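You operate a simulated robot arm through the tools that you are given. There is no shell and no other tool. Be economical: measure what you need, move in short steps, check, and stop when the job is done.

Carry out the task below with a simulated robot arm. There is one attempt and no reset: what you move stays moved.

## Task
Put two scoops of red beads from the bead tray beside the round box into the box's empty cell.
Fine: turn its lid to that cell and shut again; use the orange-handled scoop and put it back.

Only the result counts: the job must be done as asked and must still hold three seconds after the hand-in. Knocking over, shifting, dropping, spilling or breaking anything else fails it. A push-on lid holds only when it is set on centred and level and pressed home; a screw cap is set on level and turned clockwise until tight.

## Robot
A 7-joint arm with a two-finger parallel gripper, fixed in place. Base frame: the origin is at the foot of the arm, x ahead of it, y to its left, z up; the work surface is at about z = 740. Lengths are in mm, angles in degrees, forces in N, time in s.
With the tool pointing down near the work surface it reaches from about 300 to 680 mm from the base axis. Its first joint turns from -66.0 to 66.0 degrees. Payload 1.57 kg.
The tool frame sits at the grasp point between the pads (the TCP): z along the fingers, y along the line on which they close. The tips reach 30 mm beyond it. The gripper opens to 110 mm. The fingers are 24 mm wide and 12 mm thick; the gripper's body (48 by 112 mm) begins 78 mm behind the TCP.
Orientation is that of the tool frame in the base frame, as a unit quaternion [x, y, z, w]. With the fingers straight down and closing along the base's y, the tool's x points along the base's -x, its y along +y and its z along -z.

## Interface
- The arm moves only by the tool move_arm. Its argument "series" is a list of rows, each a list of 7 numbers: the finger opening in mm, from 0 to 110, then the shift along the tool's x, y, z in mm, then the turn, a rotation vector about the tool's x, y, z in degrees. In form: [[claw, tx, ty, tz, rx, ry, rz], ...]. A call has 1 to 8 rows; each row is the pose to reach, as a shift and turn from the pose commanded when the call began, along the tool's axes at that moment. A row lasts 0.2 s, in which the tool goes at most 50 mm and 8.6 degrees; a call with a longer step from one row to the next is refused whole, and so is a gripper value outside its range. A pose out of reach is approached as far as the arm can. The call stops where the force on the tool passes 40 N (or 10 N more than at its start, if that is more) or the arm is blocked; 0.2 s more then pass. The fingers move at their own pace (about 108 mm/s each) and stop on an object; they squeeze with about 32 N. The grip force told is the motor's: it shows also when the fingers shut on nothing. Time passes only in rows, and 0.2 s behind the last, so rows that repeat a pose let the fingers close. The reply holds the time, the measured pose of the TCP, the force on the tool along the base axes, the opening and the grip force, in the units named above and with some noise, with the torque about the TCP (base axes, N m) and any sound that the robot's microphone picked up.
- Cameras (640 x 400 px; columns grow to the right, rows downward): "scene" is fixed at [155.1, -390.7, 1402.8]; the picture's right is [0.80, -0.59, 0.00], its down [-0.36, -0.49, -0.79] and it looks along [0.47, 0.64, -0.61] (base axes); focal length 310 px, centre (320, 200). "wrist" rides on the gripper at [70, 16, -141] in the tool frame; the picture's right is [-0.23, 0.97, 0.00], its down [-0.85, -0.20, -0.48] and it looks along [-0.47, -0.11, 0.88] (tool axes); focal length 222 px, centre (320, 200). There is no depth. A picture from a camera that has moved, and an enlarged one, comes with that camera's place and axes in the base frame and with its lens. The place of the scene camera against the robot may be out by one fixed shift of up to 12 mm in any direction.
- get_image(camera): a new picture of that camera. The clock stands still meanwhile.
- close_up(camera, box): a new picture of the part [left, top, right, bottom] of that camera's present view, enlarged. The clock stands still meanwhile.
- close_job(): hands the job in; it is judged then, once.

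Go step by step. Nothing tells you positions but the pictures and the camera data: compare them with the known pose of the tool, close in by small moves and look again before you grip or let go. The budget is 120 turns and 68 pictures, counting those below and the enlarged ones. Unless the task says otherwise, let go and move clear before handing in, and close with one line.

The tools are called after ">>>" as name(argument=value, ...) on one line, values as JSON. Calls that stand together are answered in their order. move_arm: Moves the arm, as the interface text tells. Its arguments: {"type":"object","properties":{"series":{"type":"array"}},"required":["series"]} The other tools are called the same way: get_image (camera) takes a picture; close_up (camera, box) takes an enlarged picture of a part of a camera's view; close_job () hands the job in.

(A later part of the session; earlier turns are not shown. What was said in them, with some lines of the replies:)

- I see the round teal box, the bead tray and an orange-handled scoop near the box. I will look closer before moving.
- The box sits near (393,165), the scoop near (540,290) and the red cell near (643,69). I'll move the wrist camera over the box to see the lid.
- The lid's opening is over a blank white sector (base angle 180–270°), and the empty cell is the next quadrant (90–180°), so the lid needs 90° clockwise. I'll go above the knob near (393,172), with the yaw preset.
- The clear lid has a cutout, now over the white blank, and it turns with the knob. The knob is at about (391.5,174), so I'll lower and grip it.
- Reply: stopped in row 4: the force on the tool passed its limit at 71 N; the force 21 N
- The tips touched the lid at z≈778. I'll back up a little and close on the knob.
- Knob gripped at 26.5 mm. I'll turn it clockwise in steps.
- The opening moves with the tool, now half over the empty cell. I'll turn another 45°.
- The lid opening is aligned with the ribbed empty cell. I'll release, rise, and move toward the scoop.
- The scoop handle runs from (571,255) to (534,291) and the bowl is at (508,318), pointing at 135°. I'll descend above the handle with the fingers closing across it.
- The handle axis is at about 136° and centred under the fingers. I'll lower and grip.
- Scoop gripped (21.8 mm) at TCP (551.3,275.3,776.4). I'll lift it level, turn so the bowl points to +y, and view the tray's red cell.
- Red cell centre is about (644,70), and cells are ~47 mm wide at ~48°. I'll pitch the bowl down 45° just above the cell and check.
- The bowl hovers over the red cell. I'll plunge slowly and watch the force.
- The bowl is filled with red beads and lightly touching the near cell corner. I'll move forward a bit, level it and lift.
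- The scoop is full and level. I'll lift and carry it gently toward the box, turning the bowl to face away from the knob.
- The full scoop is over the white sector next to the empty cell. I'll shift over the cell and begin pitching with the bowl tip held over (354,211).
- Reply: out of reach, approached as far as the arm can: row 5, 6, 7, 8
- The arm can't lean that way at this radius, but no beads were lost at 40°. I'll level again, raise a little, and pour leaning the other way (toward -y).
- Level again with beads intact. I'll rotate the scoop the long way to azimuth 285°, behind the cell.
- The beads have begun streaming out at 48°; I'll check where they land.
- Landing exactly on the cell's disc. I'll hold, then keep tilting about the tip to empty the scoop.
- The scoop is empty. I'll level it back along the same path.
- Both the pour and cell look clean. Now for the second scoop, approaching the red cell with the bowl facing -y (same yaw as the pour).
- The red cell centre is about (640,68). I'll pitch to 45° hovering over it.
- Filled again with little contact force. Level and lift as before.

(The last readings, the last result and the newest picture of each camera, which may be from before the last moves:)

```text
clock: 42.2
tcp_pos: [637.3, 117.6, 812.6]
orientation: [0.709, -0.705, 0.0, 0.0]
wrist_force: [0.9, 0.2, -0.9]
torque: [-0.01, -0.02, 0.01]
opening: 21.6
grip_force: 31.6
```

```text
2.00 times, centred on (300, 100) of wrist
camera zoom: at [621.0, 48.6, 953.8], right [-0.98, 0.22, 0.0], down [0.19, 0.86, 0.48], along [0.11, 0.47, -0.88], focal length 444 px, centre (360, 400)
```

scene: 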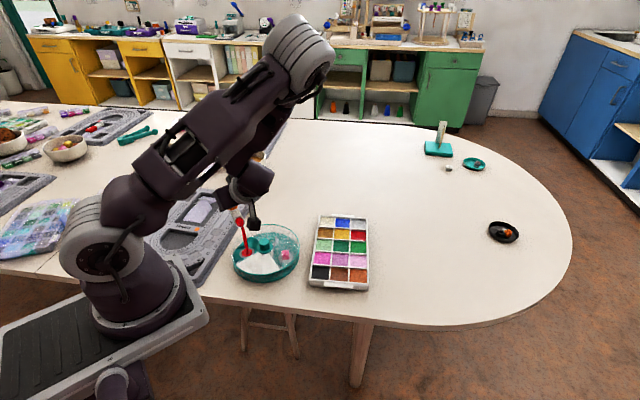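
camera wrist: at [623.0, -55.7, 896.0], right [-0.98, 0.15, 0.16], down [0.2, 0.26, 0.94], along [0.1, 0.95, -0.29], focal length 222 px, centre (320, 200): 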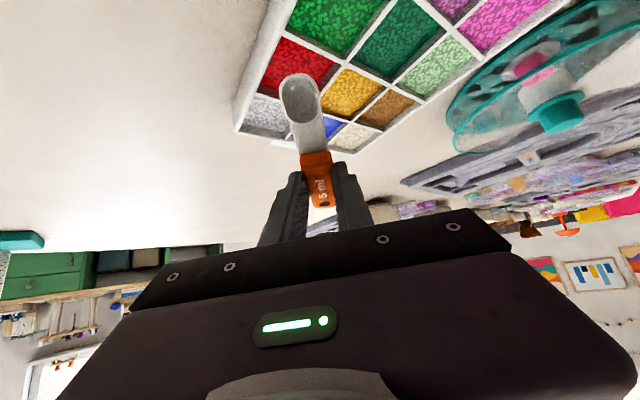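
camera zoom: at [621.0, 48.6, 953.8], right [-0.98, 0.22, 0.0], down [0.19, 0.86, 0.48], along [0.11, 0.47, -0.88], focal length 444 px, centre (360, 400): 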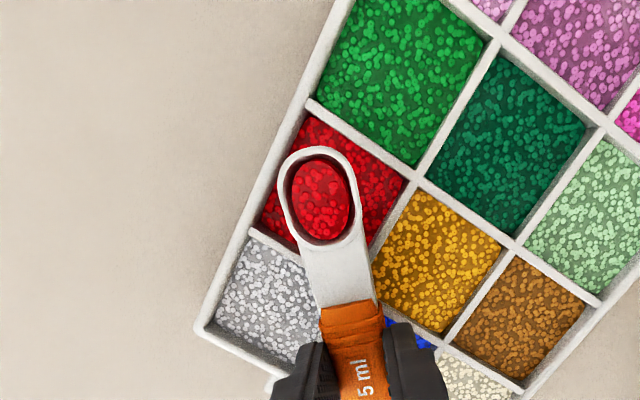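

Full and level. I'll lift and carry it gently to the pour start pose.

>>> move_arm(series=[[10, 0, 0, -12, 0, 0, 0], [10, 0, 0, -30, 0, 0, 0], [10, -3, 5, -50, 0, 0, 0], [10, -11, 18, -70, 0, 0, 0], [10, -25, 42, -86, 0, 0, 0], [10, -42, 70, -94, 0, 0, 0], [10, -60, 100, -94, 0, 0, 0], [10, -78, 130, -94, 0, 0, 0]])

>>> move_arm(series=[[10, -18, 30, 0, 0, 0, 0], [10, -36, 60, 0, 0, 0, 0], [10, -54, 90, 0, 0, 0, 0], [10, -70, 118, 0, 0, 0, 0], [10, -82, 138, 0, 0, 0, 0], [10, -90, 150, 0, 0, 0, 0], [10, -93, 154, 0, 0, 0, 0]])

>>> close_up(camera="scene", box=[210, 180, 400, 300])

```text
clock: 44.0
tcp_pos: [507.6, 194.5, 905.0]
orientation: [0.709, -0.705, 0.0, -0.001]
wrist_force: [0.5, 0.0, -0.2]
torque: [-0.01, 0.02, -0.03]
opening: 21.8
grip_force: 31.9
```

```text
clock: 45.6
tcp_pos: [352.7, 285.4, 903.9]
orientation: [0.709, -0.705, 0.0, -0.002]
wrist_force: [0.4, 0.3, -0.2]
torque: [0.02, 0.0, 0.03]
opening: 21.5
grip_force: 32.5
```

```text
3.33 times, centred on (305, 240) of scene
camera zoom: at [155.1, -390.7, 1402.8], right [0.8, -0.59, 0.0], down [-0.36, -0.49, -0.79], along [0.47, 0.64, -0.61], focal length 1035 px, centre (370, 67)
```

zoom: 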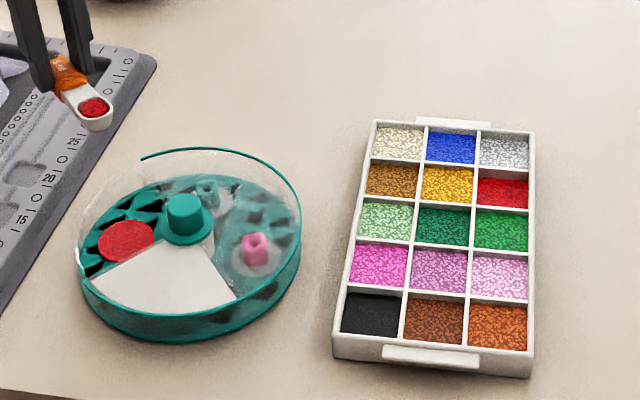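

No spill and the tray hasn't moved. Pour the second scoop the same way.

>>> move_arm(series=[[10, 2.3, 0, -4, 0, -8, 0], [10, 7.5, 0, -6, 0, -16, 0], [10, 14, 0, -8, 0, -24, 0], [10, 21.7, 0, -10, 0, -32, 0], [10, 30.4, 0, -10.7, 0, -40, 0], [10, 40, 0, -12, 0, -48, 0], [10, 40, 0, -12, 0, -48, 0], [10, 40, 0, -12, 0, -48, 0]])

>>> close_up(camera="scene", box=[210, 200, 310, 290])

>>> move_arm(series=[[10, 0, 0, 0, 0, 0, 0], [10, 0, 0, 0, 0, 0, 0], [10, 3.8, 0, -10.3, 0, -8, 0], [10, 3.8, 0, -10.3, 0, -8, 0], [10, 9.1, 0, -20.1, 0, -16, 0], [10, 15.5, 0, -29, 0, -24, 0], [10, 15.5, 0, -29, 0, -24, 0], [10, 15.5, 0, -29, 0, -24, 0]])

>>> close_up(camera="wrist", box=[220, 0, 400, 200])

```text
clock: 47.4
tcp_pos: [353.0, 246.8, 917.6]
orientation: [0.647, -0.644, -0.289, -0.288]
wrist_force: [-0.3, 0.5, 0.1]
torque: [0.0, 0.01, -0.01]
opening: 21.6
grip_force: 31.7
```

```text
4.44 times, centred on (260, 245) of scene
camera zoom: at [155.1, -390.7, 1402.8], right [0.8, -0.59, 0.0], down [-0.36, -0.49, -0.79], along [0.47, 0.64, -0.61], focal length 1379 px, centre (587, 0)
```

zoom: 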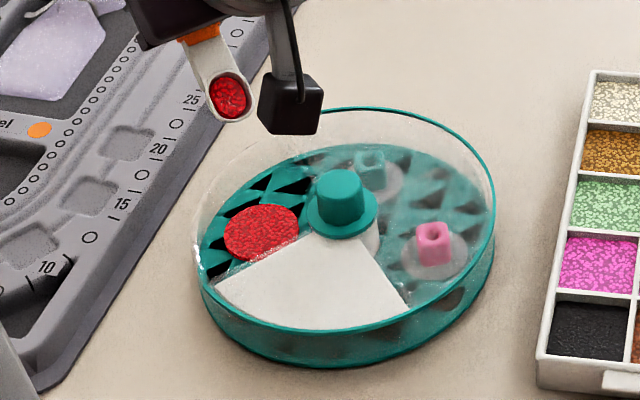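

```text
clock: 49.2
tcp_pos: [353.7, 213.9, 926.0]
orientation: [0.573, -0.57, -0.417, -0.416]
wrist_force: [-0.3, 0.8, -0.7]
torque: [-0.01, 0.01, 0.03]
opening: 21.9
grip_force: 32.3
```

```text
2.00 times, centred on (310, 100) of wrist
camera zoom: at [337.3, 59.7, 902.7], right [-0.97, 0.06, 0.21], down [0.2, -0.19, 0.96], along [0.1, 0.98, 0.17], focal length 444 px, centre (340, 400)
```

zoom: 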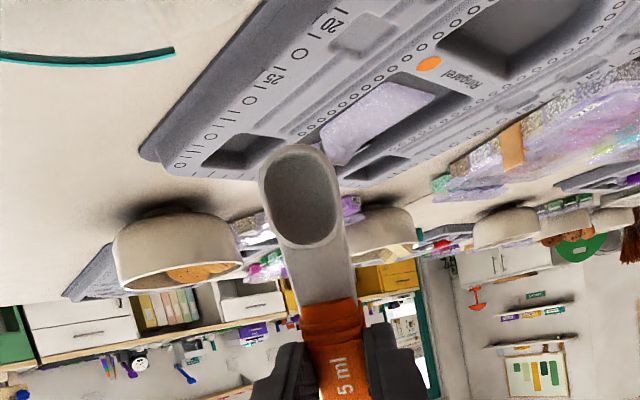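

Empty. I'll level the scoop again and check the cell.

>>> move_arm(series=[[10, -0.7, 0, 8.3, 0, 8, 0], [10, -1.4, 0, 16.7, 0, 16, 0], [10, -2.1, 0, 25, 0, 24, 0], [10, -2.8, 0, 33.4, 0, 32, 0], [10, -3.5, 0, 41.7, 0, 40, 0], [10, -4.3, 0, 50, 0, 48, 0], [10, -5, 0, 58.4, 0, 56, 0], [10, -5.7, 0, 66.8, 0, 64, 0]])

>>> move_arm(series=[[10, 0, 0, 0, 0, 8, 0]])

>>> close_up(camera="scene", box=[210, 200, 310, 290])

```text
clock: 51.0
tcp_pos: [353.4, 279.8, 909.9]
orientation: [0.707, -0.704, -0.049, -0.05]
wrist_force: [0.4, -0.5, 0.3]
torque: [-0.02, 0.0, 0.0]
opening: 21.2
grip_force: 32.0
```

```text
clock: 51.4
tcp_pos: [353.0, 278.6, 910.7]
orientation: [0.709, -0.706, 0.001, 0.0]
wrist_force: [-0.2, 0.3, -0.4]
torque: [0.01, -0.02, 0.0]
opening: 21.4
grip_force: 32.1
```

```text
4.44 times, centred on (260, 245) of scene
camera zoom: at [155.0, -390.7, 1402.8], right [0.8, -0.59, 0.0], down [-0.36, -0.49, -0.79], along [0.47, 0.64, -0.61], focal length 1379 px, centre (587, 0)
```

zoom: 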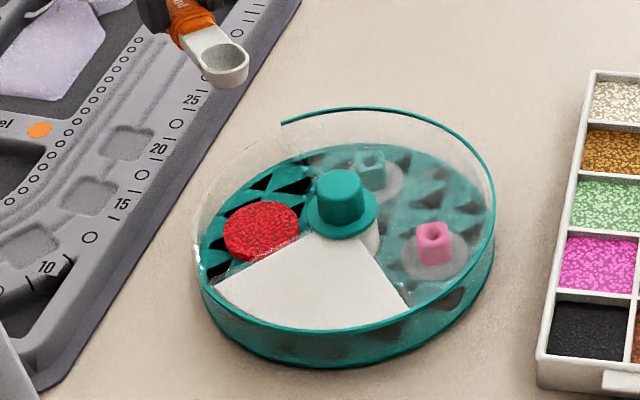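

Both scoops are in the cell, with nothing spilled. Now I'll take the scoop back to where it lay.

>>> move_arm(series=[[10, 0, -10, 0, 0, 0, 8.4], [10, 1, -28, 0, 0, 0, 16.8], [10, 1, -48, 0, 0, 0, 25.2], [10, 2, -70, 0, 0, 0, 33.6], [10, 2, -95, 0, 0, 0, 42], [10, 3, -120, 0, 0, 0, 50.4], [10, 3, -145, 0, 0, 0, 58.8], [10, 4, -170, 0, 0, 0, 67.2]])

>>> move_arm(series=[[10, 0, 0, 0, 0, 0, 8.4], [10, 0, 0, 0, 0, 0, 16.8], [10, 0, 0, 0, 0, 0, 25.2], [10, 0, 0, 5, 0, 0, 33.6], [10, 0, 0, 15, 0, 0, 42], [10, 0, 0, 25, 0, 0, 50.4], [10, 0, 0, 35, 0, 0, 58.8], [10, 0, 0, 45, 0, 0, 67.2]])

```text
clock: 53.2
tcp_pos: [523.5, 276.3, 910.0]
orientation: [-0.199, 0.98, 0.001, 0.0]
wrist_force: [1.0, -0.3, -1.0]
torque: [-0.01, -0.02, -0.03]
opening: 21.4
grip_force: 32.6
```

```text
clock: 55.0
tcp_pos: [521.5, 277.3, 864.7]
orientation: [0.376, 0.927, 0.002, 0.0]
wrist_force: [0.3, -0.2, 0.4]
torque: [0.01, 0.0, -0.03]
opening: 21.3
grip_force: 31.8
```

>>> move_arm(series=[[10, -8, 7, 15, 0, 0, 0], [10, -16, 14, 35, 0, 0, 0], [10, -22.8, 19.4, 55, 0, 0, 0], [10, -22.8, 19.4, 72, 0, 0, 0], [10, -22.8, 19.4, 82, 0, 0, 0], [10, -22.8, 19.4, 86, 0, 0, 0], [10, -22.8, 19.4, 86, 0, 0, 0]])

>>> close_up(camera="scene", box=[240, 170, 340, 250])

```text
clock: 56.6
tcp_pos: [554.7, 275.3, 781.9]
orientation: [0.374, 0.927, 0.003, 0.002]
wrist_force: [-3.7, -0.5, 28.8]
torque: [-0.36, -0.19, -0.01]
opening: 21.5
grip_force: 31.5
```

```text
5.00 times, centred on (290, 210) of scene
camera zoom: at [154.5, -391.0, 1402.8], right [0.8, -0.59, 0.0], down [-0.36, -0.49, -0.79], along [0.47, 0.64, -0.61], focal length 1552 px, centre (470, 150)
```

zoom: 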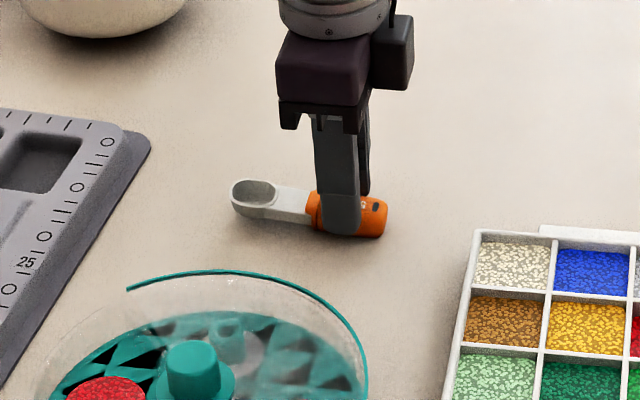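

Contact came early because the scoop is tilted a few degrees in the grip (bowl slightly up). I'll back up, pitch the bowl down to match, and check.

>>> move_arm(series=[[10, 0, 0, -3, 0, 0, 0], [10, 0, 0, -3, 0, -2.5, 0], [10, 0, 0, -3, 0, -4.5, 0], [10, 0, 0, -3, 0, -4.5, 0]])

>>> close_up(camera="scene", box=[260, 190, 320, 228])

```text
clock: 57.6
tcp_pos: [553.4, 275.0, 781.4]
orientation: [0.375, 0.926, -0.015, 0.037]
wrist_force: [-0.9, 0.3, -0.9]
torque: [-0.01, 0.03, -0.02]
opening: 21.5
grip_force: 32.1
```

```text
10.53 times, centred on (290, 209) of scene
camera zoom: at [155.1, -390.7, 1402.8], right [0.8, -0.59, 0.0], down [-0.36, -0.49, -0.79], along [0.47, 0.64, -0.61], focal length 3267 px, centre (636, 105)
```

zoom: 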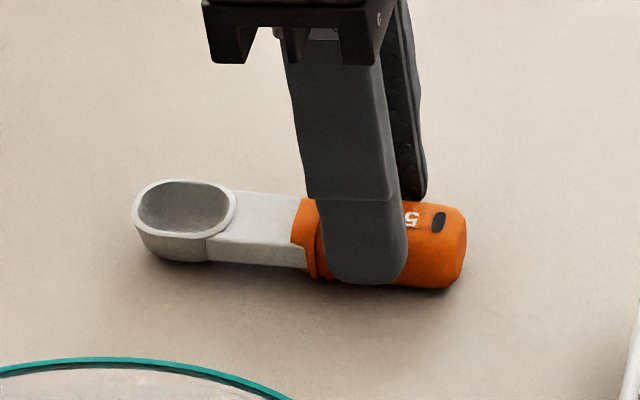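

Unloaded and nearly level just above the table. I'll nudge into place, lower to contact and release.

>>> move_arm(series=[[10, 1.4, -1, 0, 0, 0, 0], [10, 1.4, -1, 1.5, 0, 0, 0], [10, 1.4, -1, 3, 0, 0, 0]])

>>> close_up(camera="scene", box=[260, 190, 320, 228])

```text
clock: 58.4
tcp_pos: [551.9, 276.3, 780.2]
orientation: [0.375, 0.926, -0.012, 0.037]
wrist_force: [-2.9, 0.9, 19.3]
torque: [0.35, 0.66, 0.02]
opening: 21.5
grip_force: 31.8
```

```text
10.53 times, centred on (290, 209) of scene
camera zoom: at [154.7, -390.9, 1402.8], right [0.8, -0.59, 0.0], down [-0.36, -0.49, -0.79], along [0.47, 0.64, -0.61], focal length 3267 px, centre (636, 105)
```

zoom: 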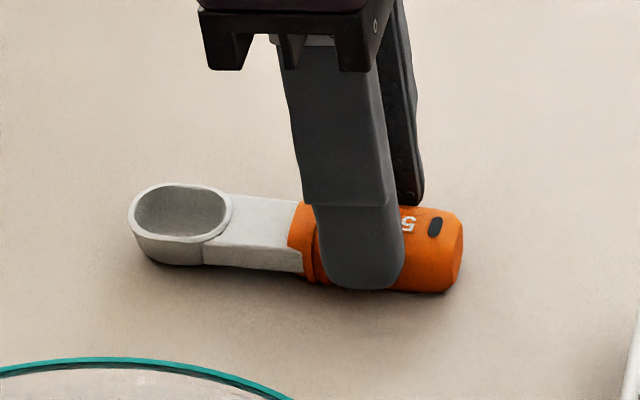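

>>> move_arm(series=[[10, 0, 0, -1, 0, 0, 0], [26, 0, 0, -1, 0, 0, 0], [40, 0, 0, -1, 0, 0, 0], [50, 0, 0, -2, 0, 0, 0], [55, 0, 0, -25, 0, 0, 0], [60, 0, 0, -60, 0, 0, 0], [60, 0, 0, -100, 0, 4.5, 0]])

>>> close_up(camera="scene", box=[260, 190, 320, 228])

>>> get_image(camera="wrist")

```text
clock: 60.0
tcp_pos: [545.5, 280.7, 879.5]
orientation: [0.374, 0.927, 0.001, -0.001]
wrist_force: [-0.9, -0.2, 0.1]
torque: [0.0, 0.03, 0.02]
opening: 60.0
grip_force: 0.0
```

```text
10.53 times, centred on (290, 209) of scene
camera zoom: at [155.1, -390.7, 1402.8], right [0.8, -0.59, 0.0], down [-0.36, -0.49, -0.79], along [0.47, 0.64, -0.61], focal length 3267 px, centre (636, 105)
```

zoom: 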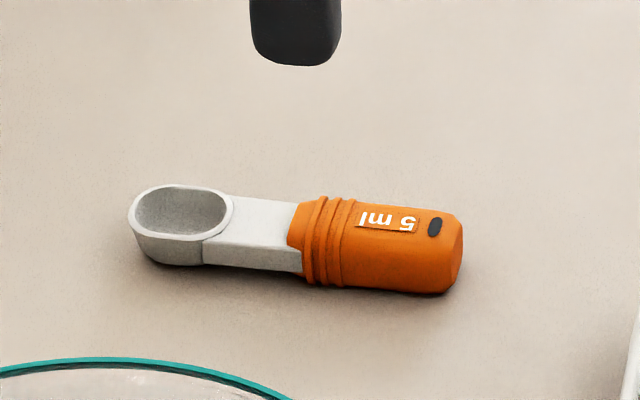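

```text
19 pictures are left
camera wrist: at [505.5, 341.9, 1021.5], right [0.84, 0.54, 0.0], down [0.48, -0.74, 0.48], along [0.26, -0.4, -0.88], focal length 222 px, centre (320, 200)
```

wrist: 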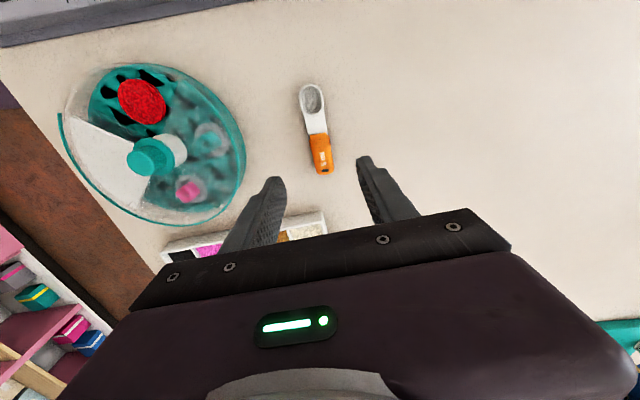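

Scoop is back exactly in its place. Now I'll return to the knob with the end-of-turn yaw and turn the lid back.

>>> move_arm(series=[[60, 7, -37, 2, 0, 0, 4], [60, 15, -74, 4, 0, 0, 8], [60, 22, -111, 5, 0, 0, 12], [60, 30, -148, 7, 0, 0, 16], [60, 36.3, -183.6, 9, 0, 0, 21], [60, 36.3, -183.6, 12, 0, 0, 21]])

>>> close_up(camera="wrist", box=[220, 45, 420, 235])

```text
clock: 61.4
tcp_pos: [392.1, 173.9, 866.9]
orientation: [0.538, 0.843, 0.001, 0.0]
wrist_force: [0.2, 0.1, 0.2]
torque: [-0.02, -0.01, 0.0]
opening: 60.2
grip_force: 0.1
```

```text
2.11 times, centred on (320, 140) of wrist
camera zoom: at [376.0, 244.7, 1008.8], right [0.98, 0.2, 0.0], down [0.18, -0.86, 0.48], along [0.1, -0.47, -0.88], focal length 468 px, centre (320, 326)
```

zoom: 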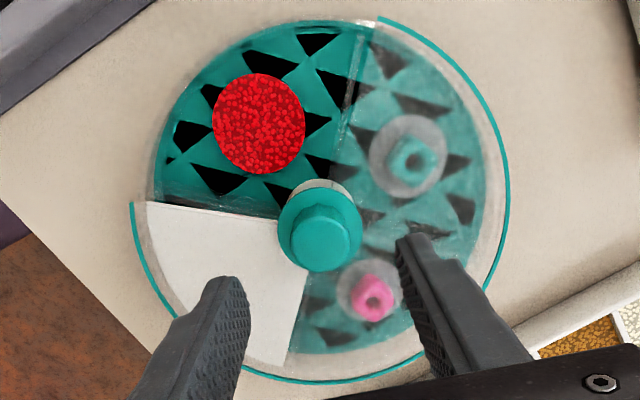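

The lid lies exactly as when I let go. Descend, grip the knob.

>>> move_arm(series=[[60, 0, 0, 25, 0, 0, 0], [60, 0, 0, 44, 0, 0, 0], [60, 0, 0, 52.5, 0, 0, 0], [20, 0, 0, 52.5, 0, 0, 0], [20, 0, 0, 52.5, 0, 0, 0], [20, 0, 0, 52.5, 0, 0, 0]])

>>> move_arm(series=[[20, 0, 0, 0, 0, 0, -5], [20, 0, 0, 0, 0, 0, -11], [20, 0, 0, 0, 0, 0, -17], [20, 0, 0, 0, 0, 0, -23], [20, 0, 0, 0, 0, 0, -29], [20, 0, 0, 0, 0, 0, -35], [20, 0, 0, 0, 0, 0, -40], [20, 0, 0, 0, 0, 0, -45]])

>>> move_arm(series=[[20, 0, 0, 0, 0, 0, -6], [20, 0, 0, 0, 0, 0, -12], [20, 0, 0, 0, 0, 0, -18], [20, 0, 0, 0, 0, 0, -24], [20, 0, 0, 0, 0, 0, -30], [20, 0, 0, 0, 0, 0, -36], [20, 0, 0, 0, 0, 0, -41], [20, 0, 0, 0, 0, 0, -45]])

>>> get_image(camera="wrist")

```text
clock: 62.8
tcp_pos: [392.5, 174.7, 814.7]
orientation: [0.537, 0.844, 0.001, 0.0]
wrist_force: [-0.4, 0.1, -0.4]
torque: [0.01, 0.01, 0.03]
opening: 26.6
grip_force: 32.3
```

```text
clock: 64.6
tcp_pos: [392.8, 174.5, 813.2]
orientation: [0.173, 0.985, 0.001, 0.0]
wrist_force: [0.6, 1.4, 1.9]
torque: [0.26, 0.5, -0.01]
opening: 26.6
grip_force: 31.9
```

```text
clock: 66.4
tcp_pos: [391.4, 175.2, 813.7]
orientation: [-0.216, 0.976, 0.0, 0.001]
wrist_force: [2.0, 1.6, 0.4]
torque: [0.19, -0.4, -0.03]
opening: 26.8
grip_force: 31.7
```

```text
17 pictures are left
camera wrist: at [320.6, 159.8, 956.2], right [-0.21, 0.98, 0.0], down [0.86, 0.18, 0.48], along [0.47, 0.1, -0.88], focal length 222 px, centre (320, 200)
```

wrist: 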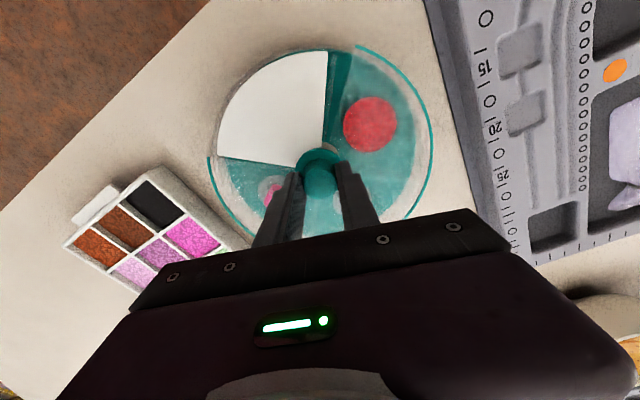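

The lid is back. I'll release, rise to the same viewing pose as before and compare.

>>> move_arm(series=[[40, 0, 0, 0, 0, 0, 0], [60, 0, 0, -2, 0, 0, 0], [80, 0, 0, -30, 0, 0, 0], [80, 0, -2.5, -56, 0, 0, 0], [80, 0, -2.5, -56, 0, 0, 0]])

>>> close_up(camera="wrist", box=[220, 45, 420, 235])

>>> close_up(camera="scene", box=[210, 190, 310, 290])

```text
clock: 67.6
tcp_pos: [393.2, 170.1, 870.4]
orientation: [-0.216, 0.976, 0.001, 0.0]
wrist_force: [1.1, 0.4, 0.5]
torque: [0.01, 0.03, -0.03]
opening: 80.0
grip_force: 0.1
```

```text
2.11 times, centred on (320, 140) of wrist
camera zoom: at [321.1, 157.2, 1013.1], right [-0.2, 0.98, 0.0], down [0.86, 0.18, 0.48], along [0.47, 0.1, -0.88], focal length 468 px, centre (320, 326)
```

zoom: 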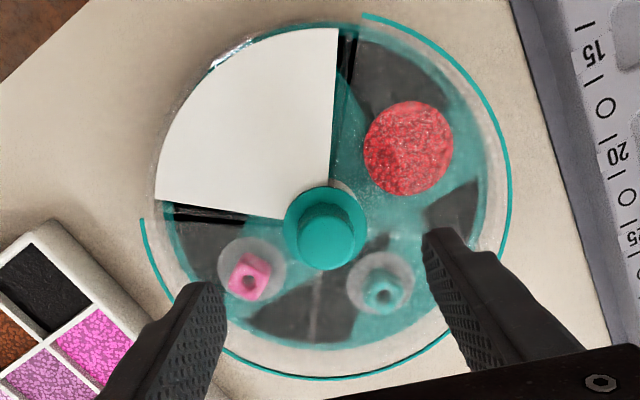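

```text
4.00 times, centred on (260, 240) of scene
camera zoom: at [155.1, -390.7, 1402.8], right [0.8, -0.59, 0.0], down [-0.36, -0.49, -0.79], along [0.47, 0.64, -0.61], focal length 1242 px, centre (560, 40)
```

zoom: 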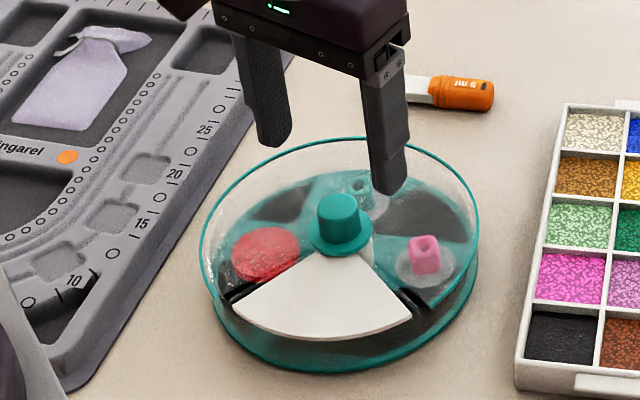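

The lid and base sit in the same relation as at the start: the opening is over the white blank and the red beads are enclosed. I'll move clear upward and take a last look.

>>> move_arm(series=[[80, 0, 0, -40, 0, 0, 0], [80, 0, 0, -85, 0, 0, 0], [80, -30, -30, -125, 0, 0, 0], [80, -60, -60, -150, 0, 0, 0], [80, -90, -90, -165, 0, 0, 0]])

>>> get_image(camera="scene")

>>> close_up(camera="scene", box=[210, 190, 390, 302])

```text
refused: row 3 steps farther than a row can; nothing moved
```

```text
14 pictures are left
```

scene: 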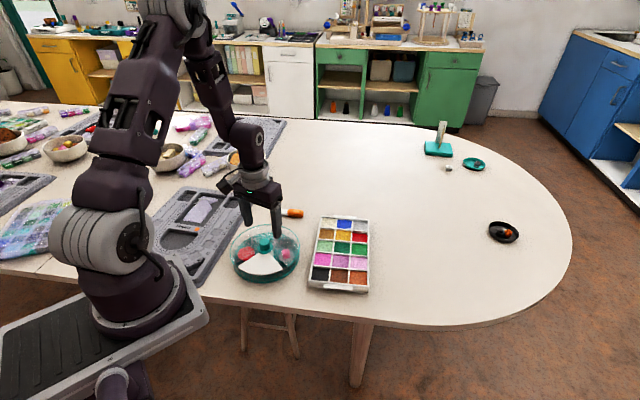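

```text
3.56 times, centred on (300, 246) of scene
camera zoom: at [155.1, -390.7, 1402.8], right [0.8, -0.59, 0.0], down [-0.36, -0.49, -0.79], along [0.47, 0.64, -0.61], focal length 1104 px, centre (391, 36)
```

zoom: 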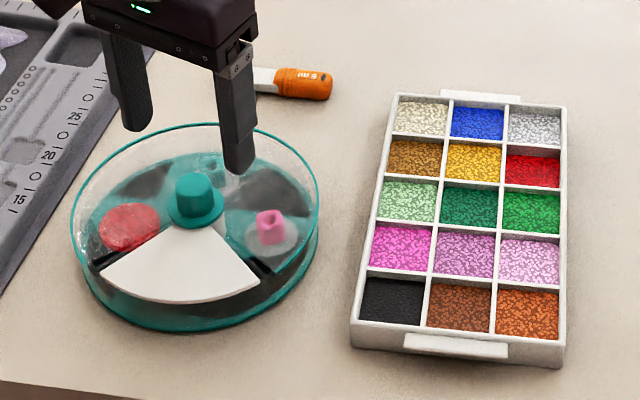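

>>> move_arm(series=[[80, 0, 0, -40, 0, 0, 0], [80, 0, 0, -80, 0, 0, 0], [80, 0, 0, -120, 0, 0, 0], [80, 0, 0, -150, 0, 0, 0]])

>>> close_up(camera="scene", box=[210, 190, 310, 290])

```text
clock: 68.6
tcp_pos: [392.9, 170.6, 1020.0]
orientation: [-0.215, 0.977, 0.001, 0.001]
wrist_force: [0.5, -1.4, -0.4]
torque: [0.0, 0.01, 0.0]
opening: 79.8
grip_force: 0.1
```

```text
4.00 times, centred on (260, 240) of scene
camera zoom: at [155.1, -390.7, 1402.8], right [0.8, -0.59, 0.0], down [-0.36, -0.49, -0.79], along [0.47, 0.64, -0.61], focal length 1242 px, centre (560, 40)
```

zoom: 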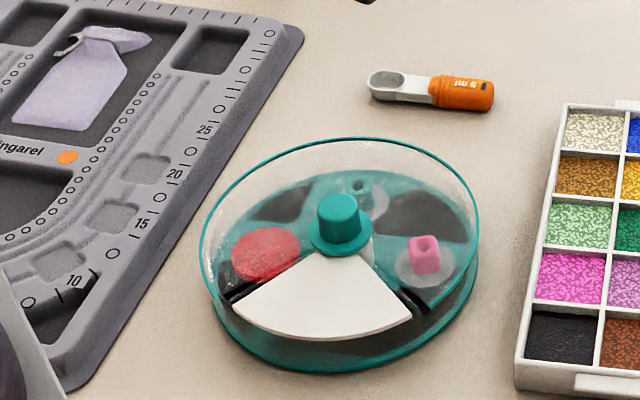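

The beads are in, the lid is shut over the blank, the scoop is back in place and the arm is clear, so I'm handing in.

>>> close_job()

```text
The job is handed in.
```

I put two scoops of red beads in the box's empty cell, turned the lid shut again and put the orange-handled scoop back where it lay. I saw no spills, but the box is turned about 5° on the table and one corner of the bead tray has moved a few millimetres.
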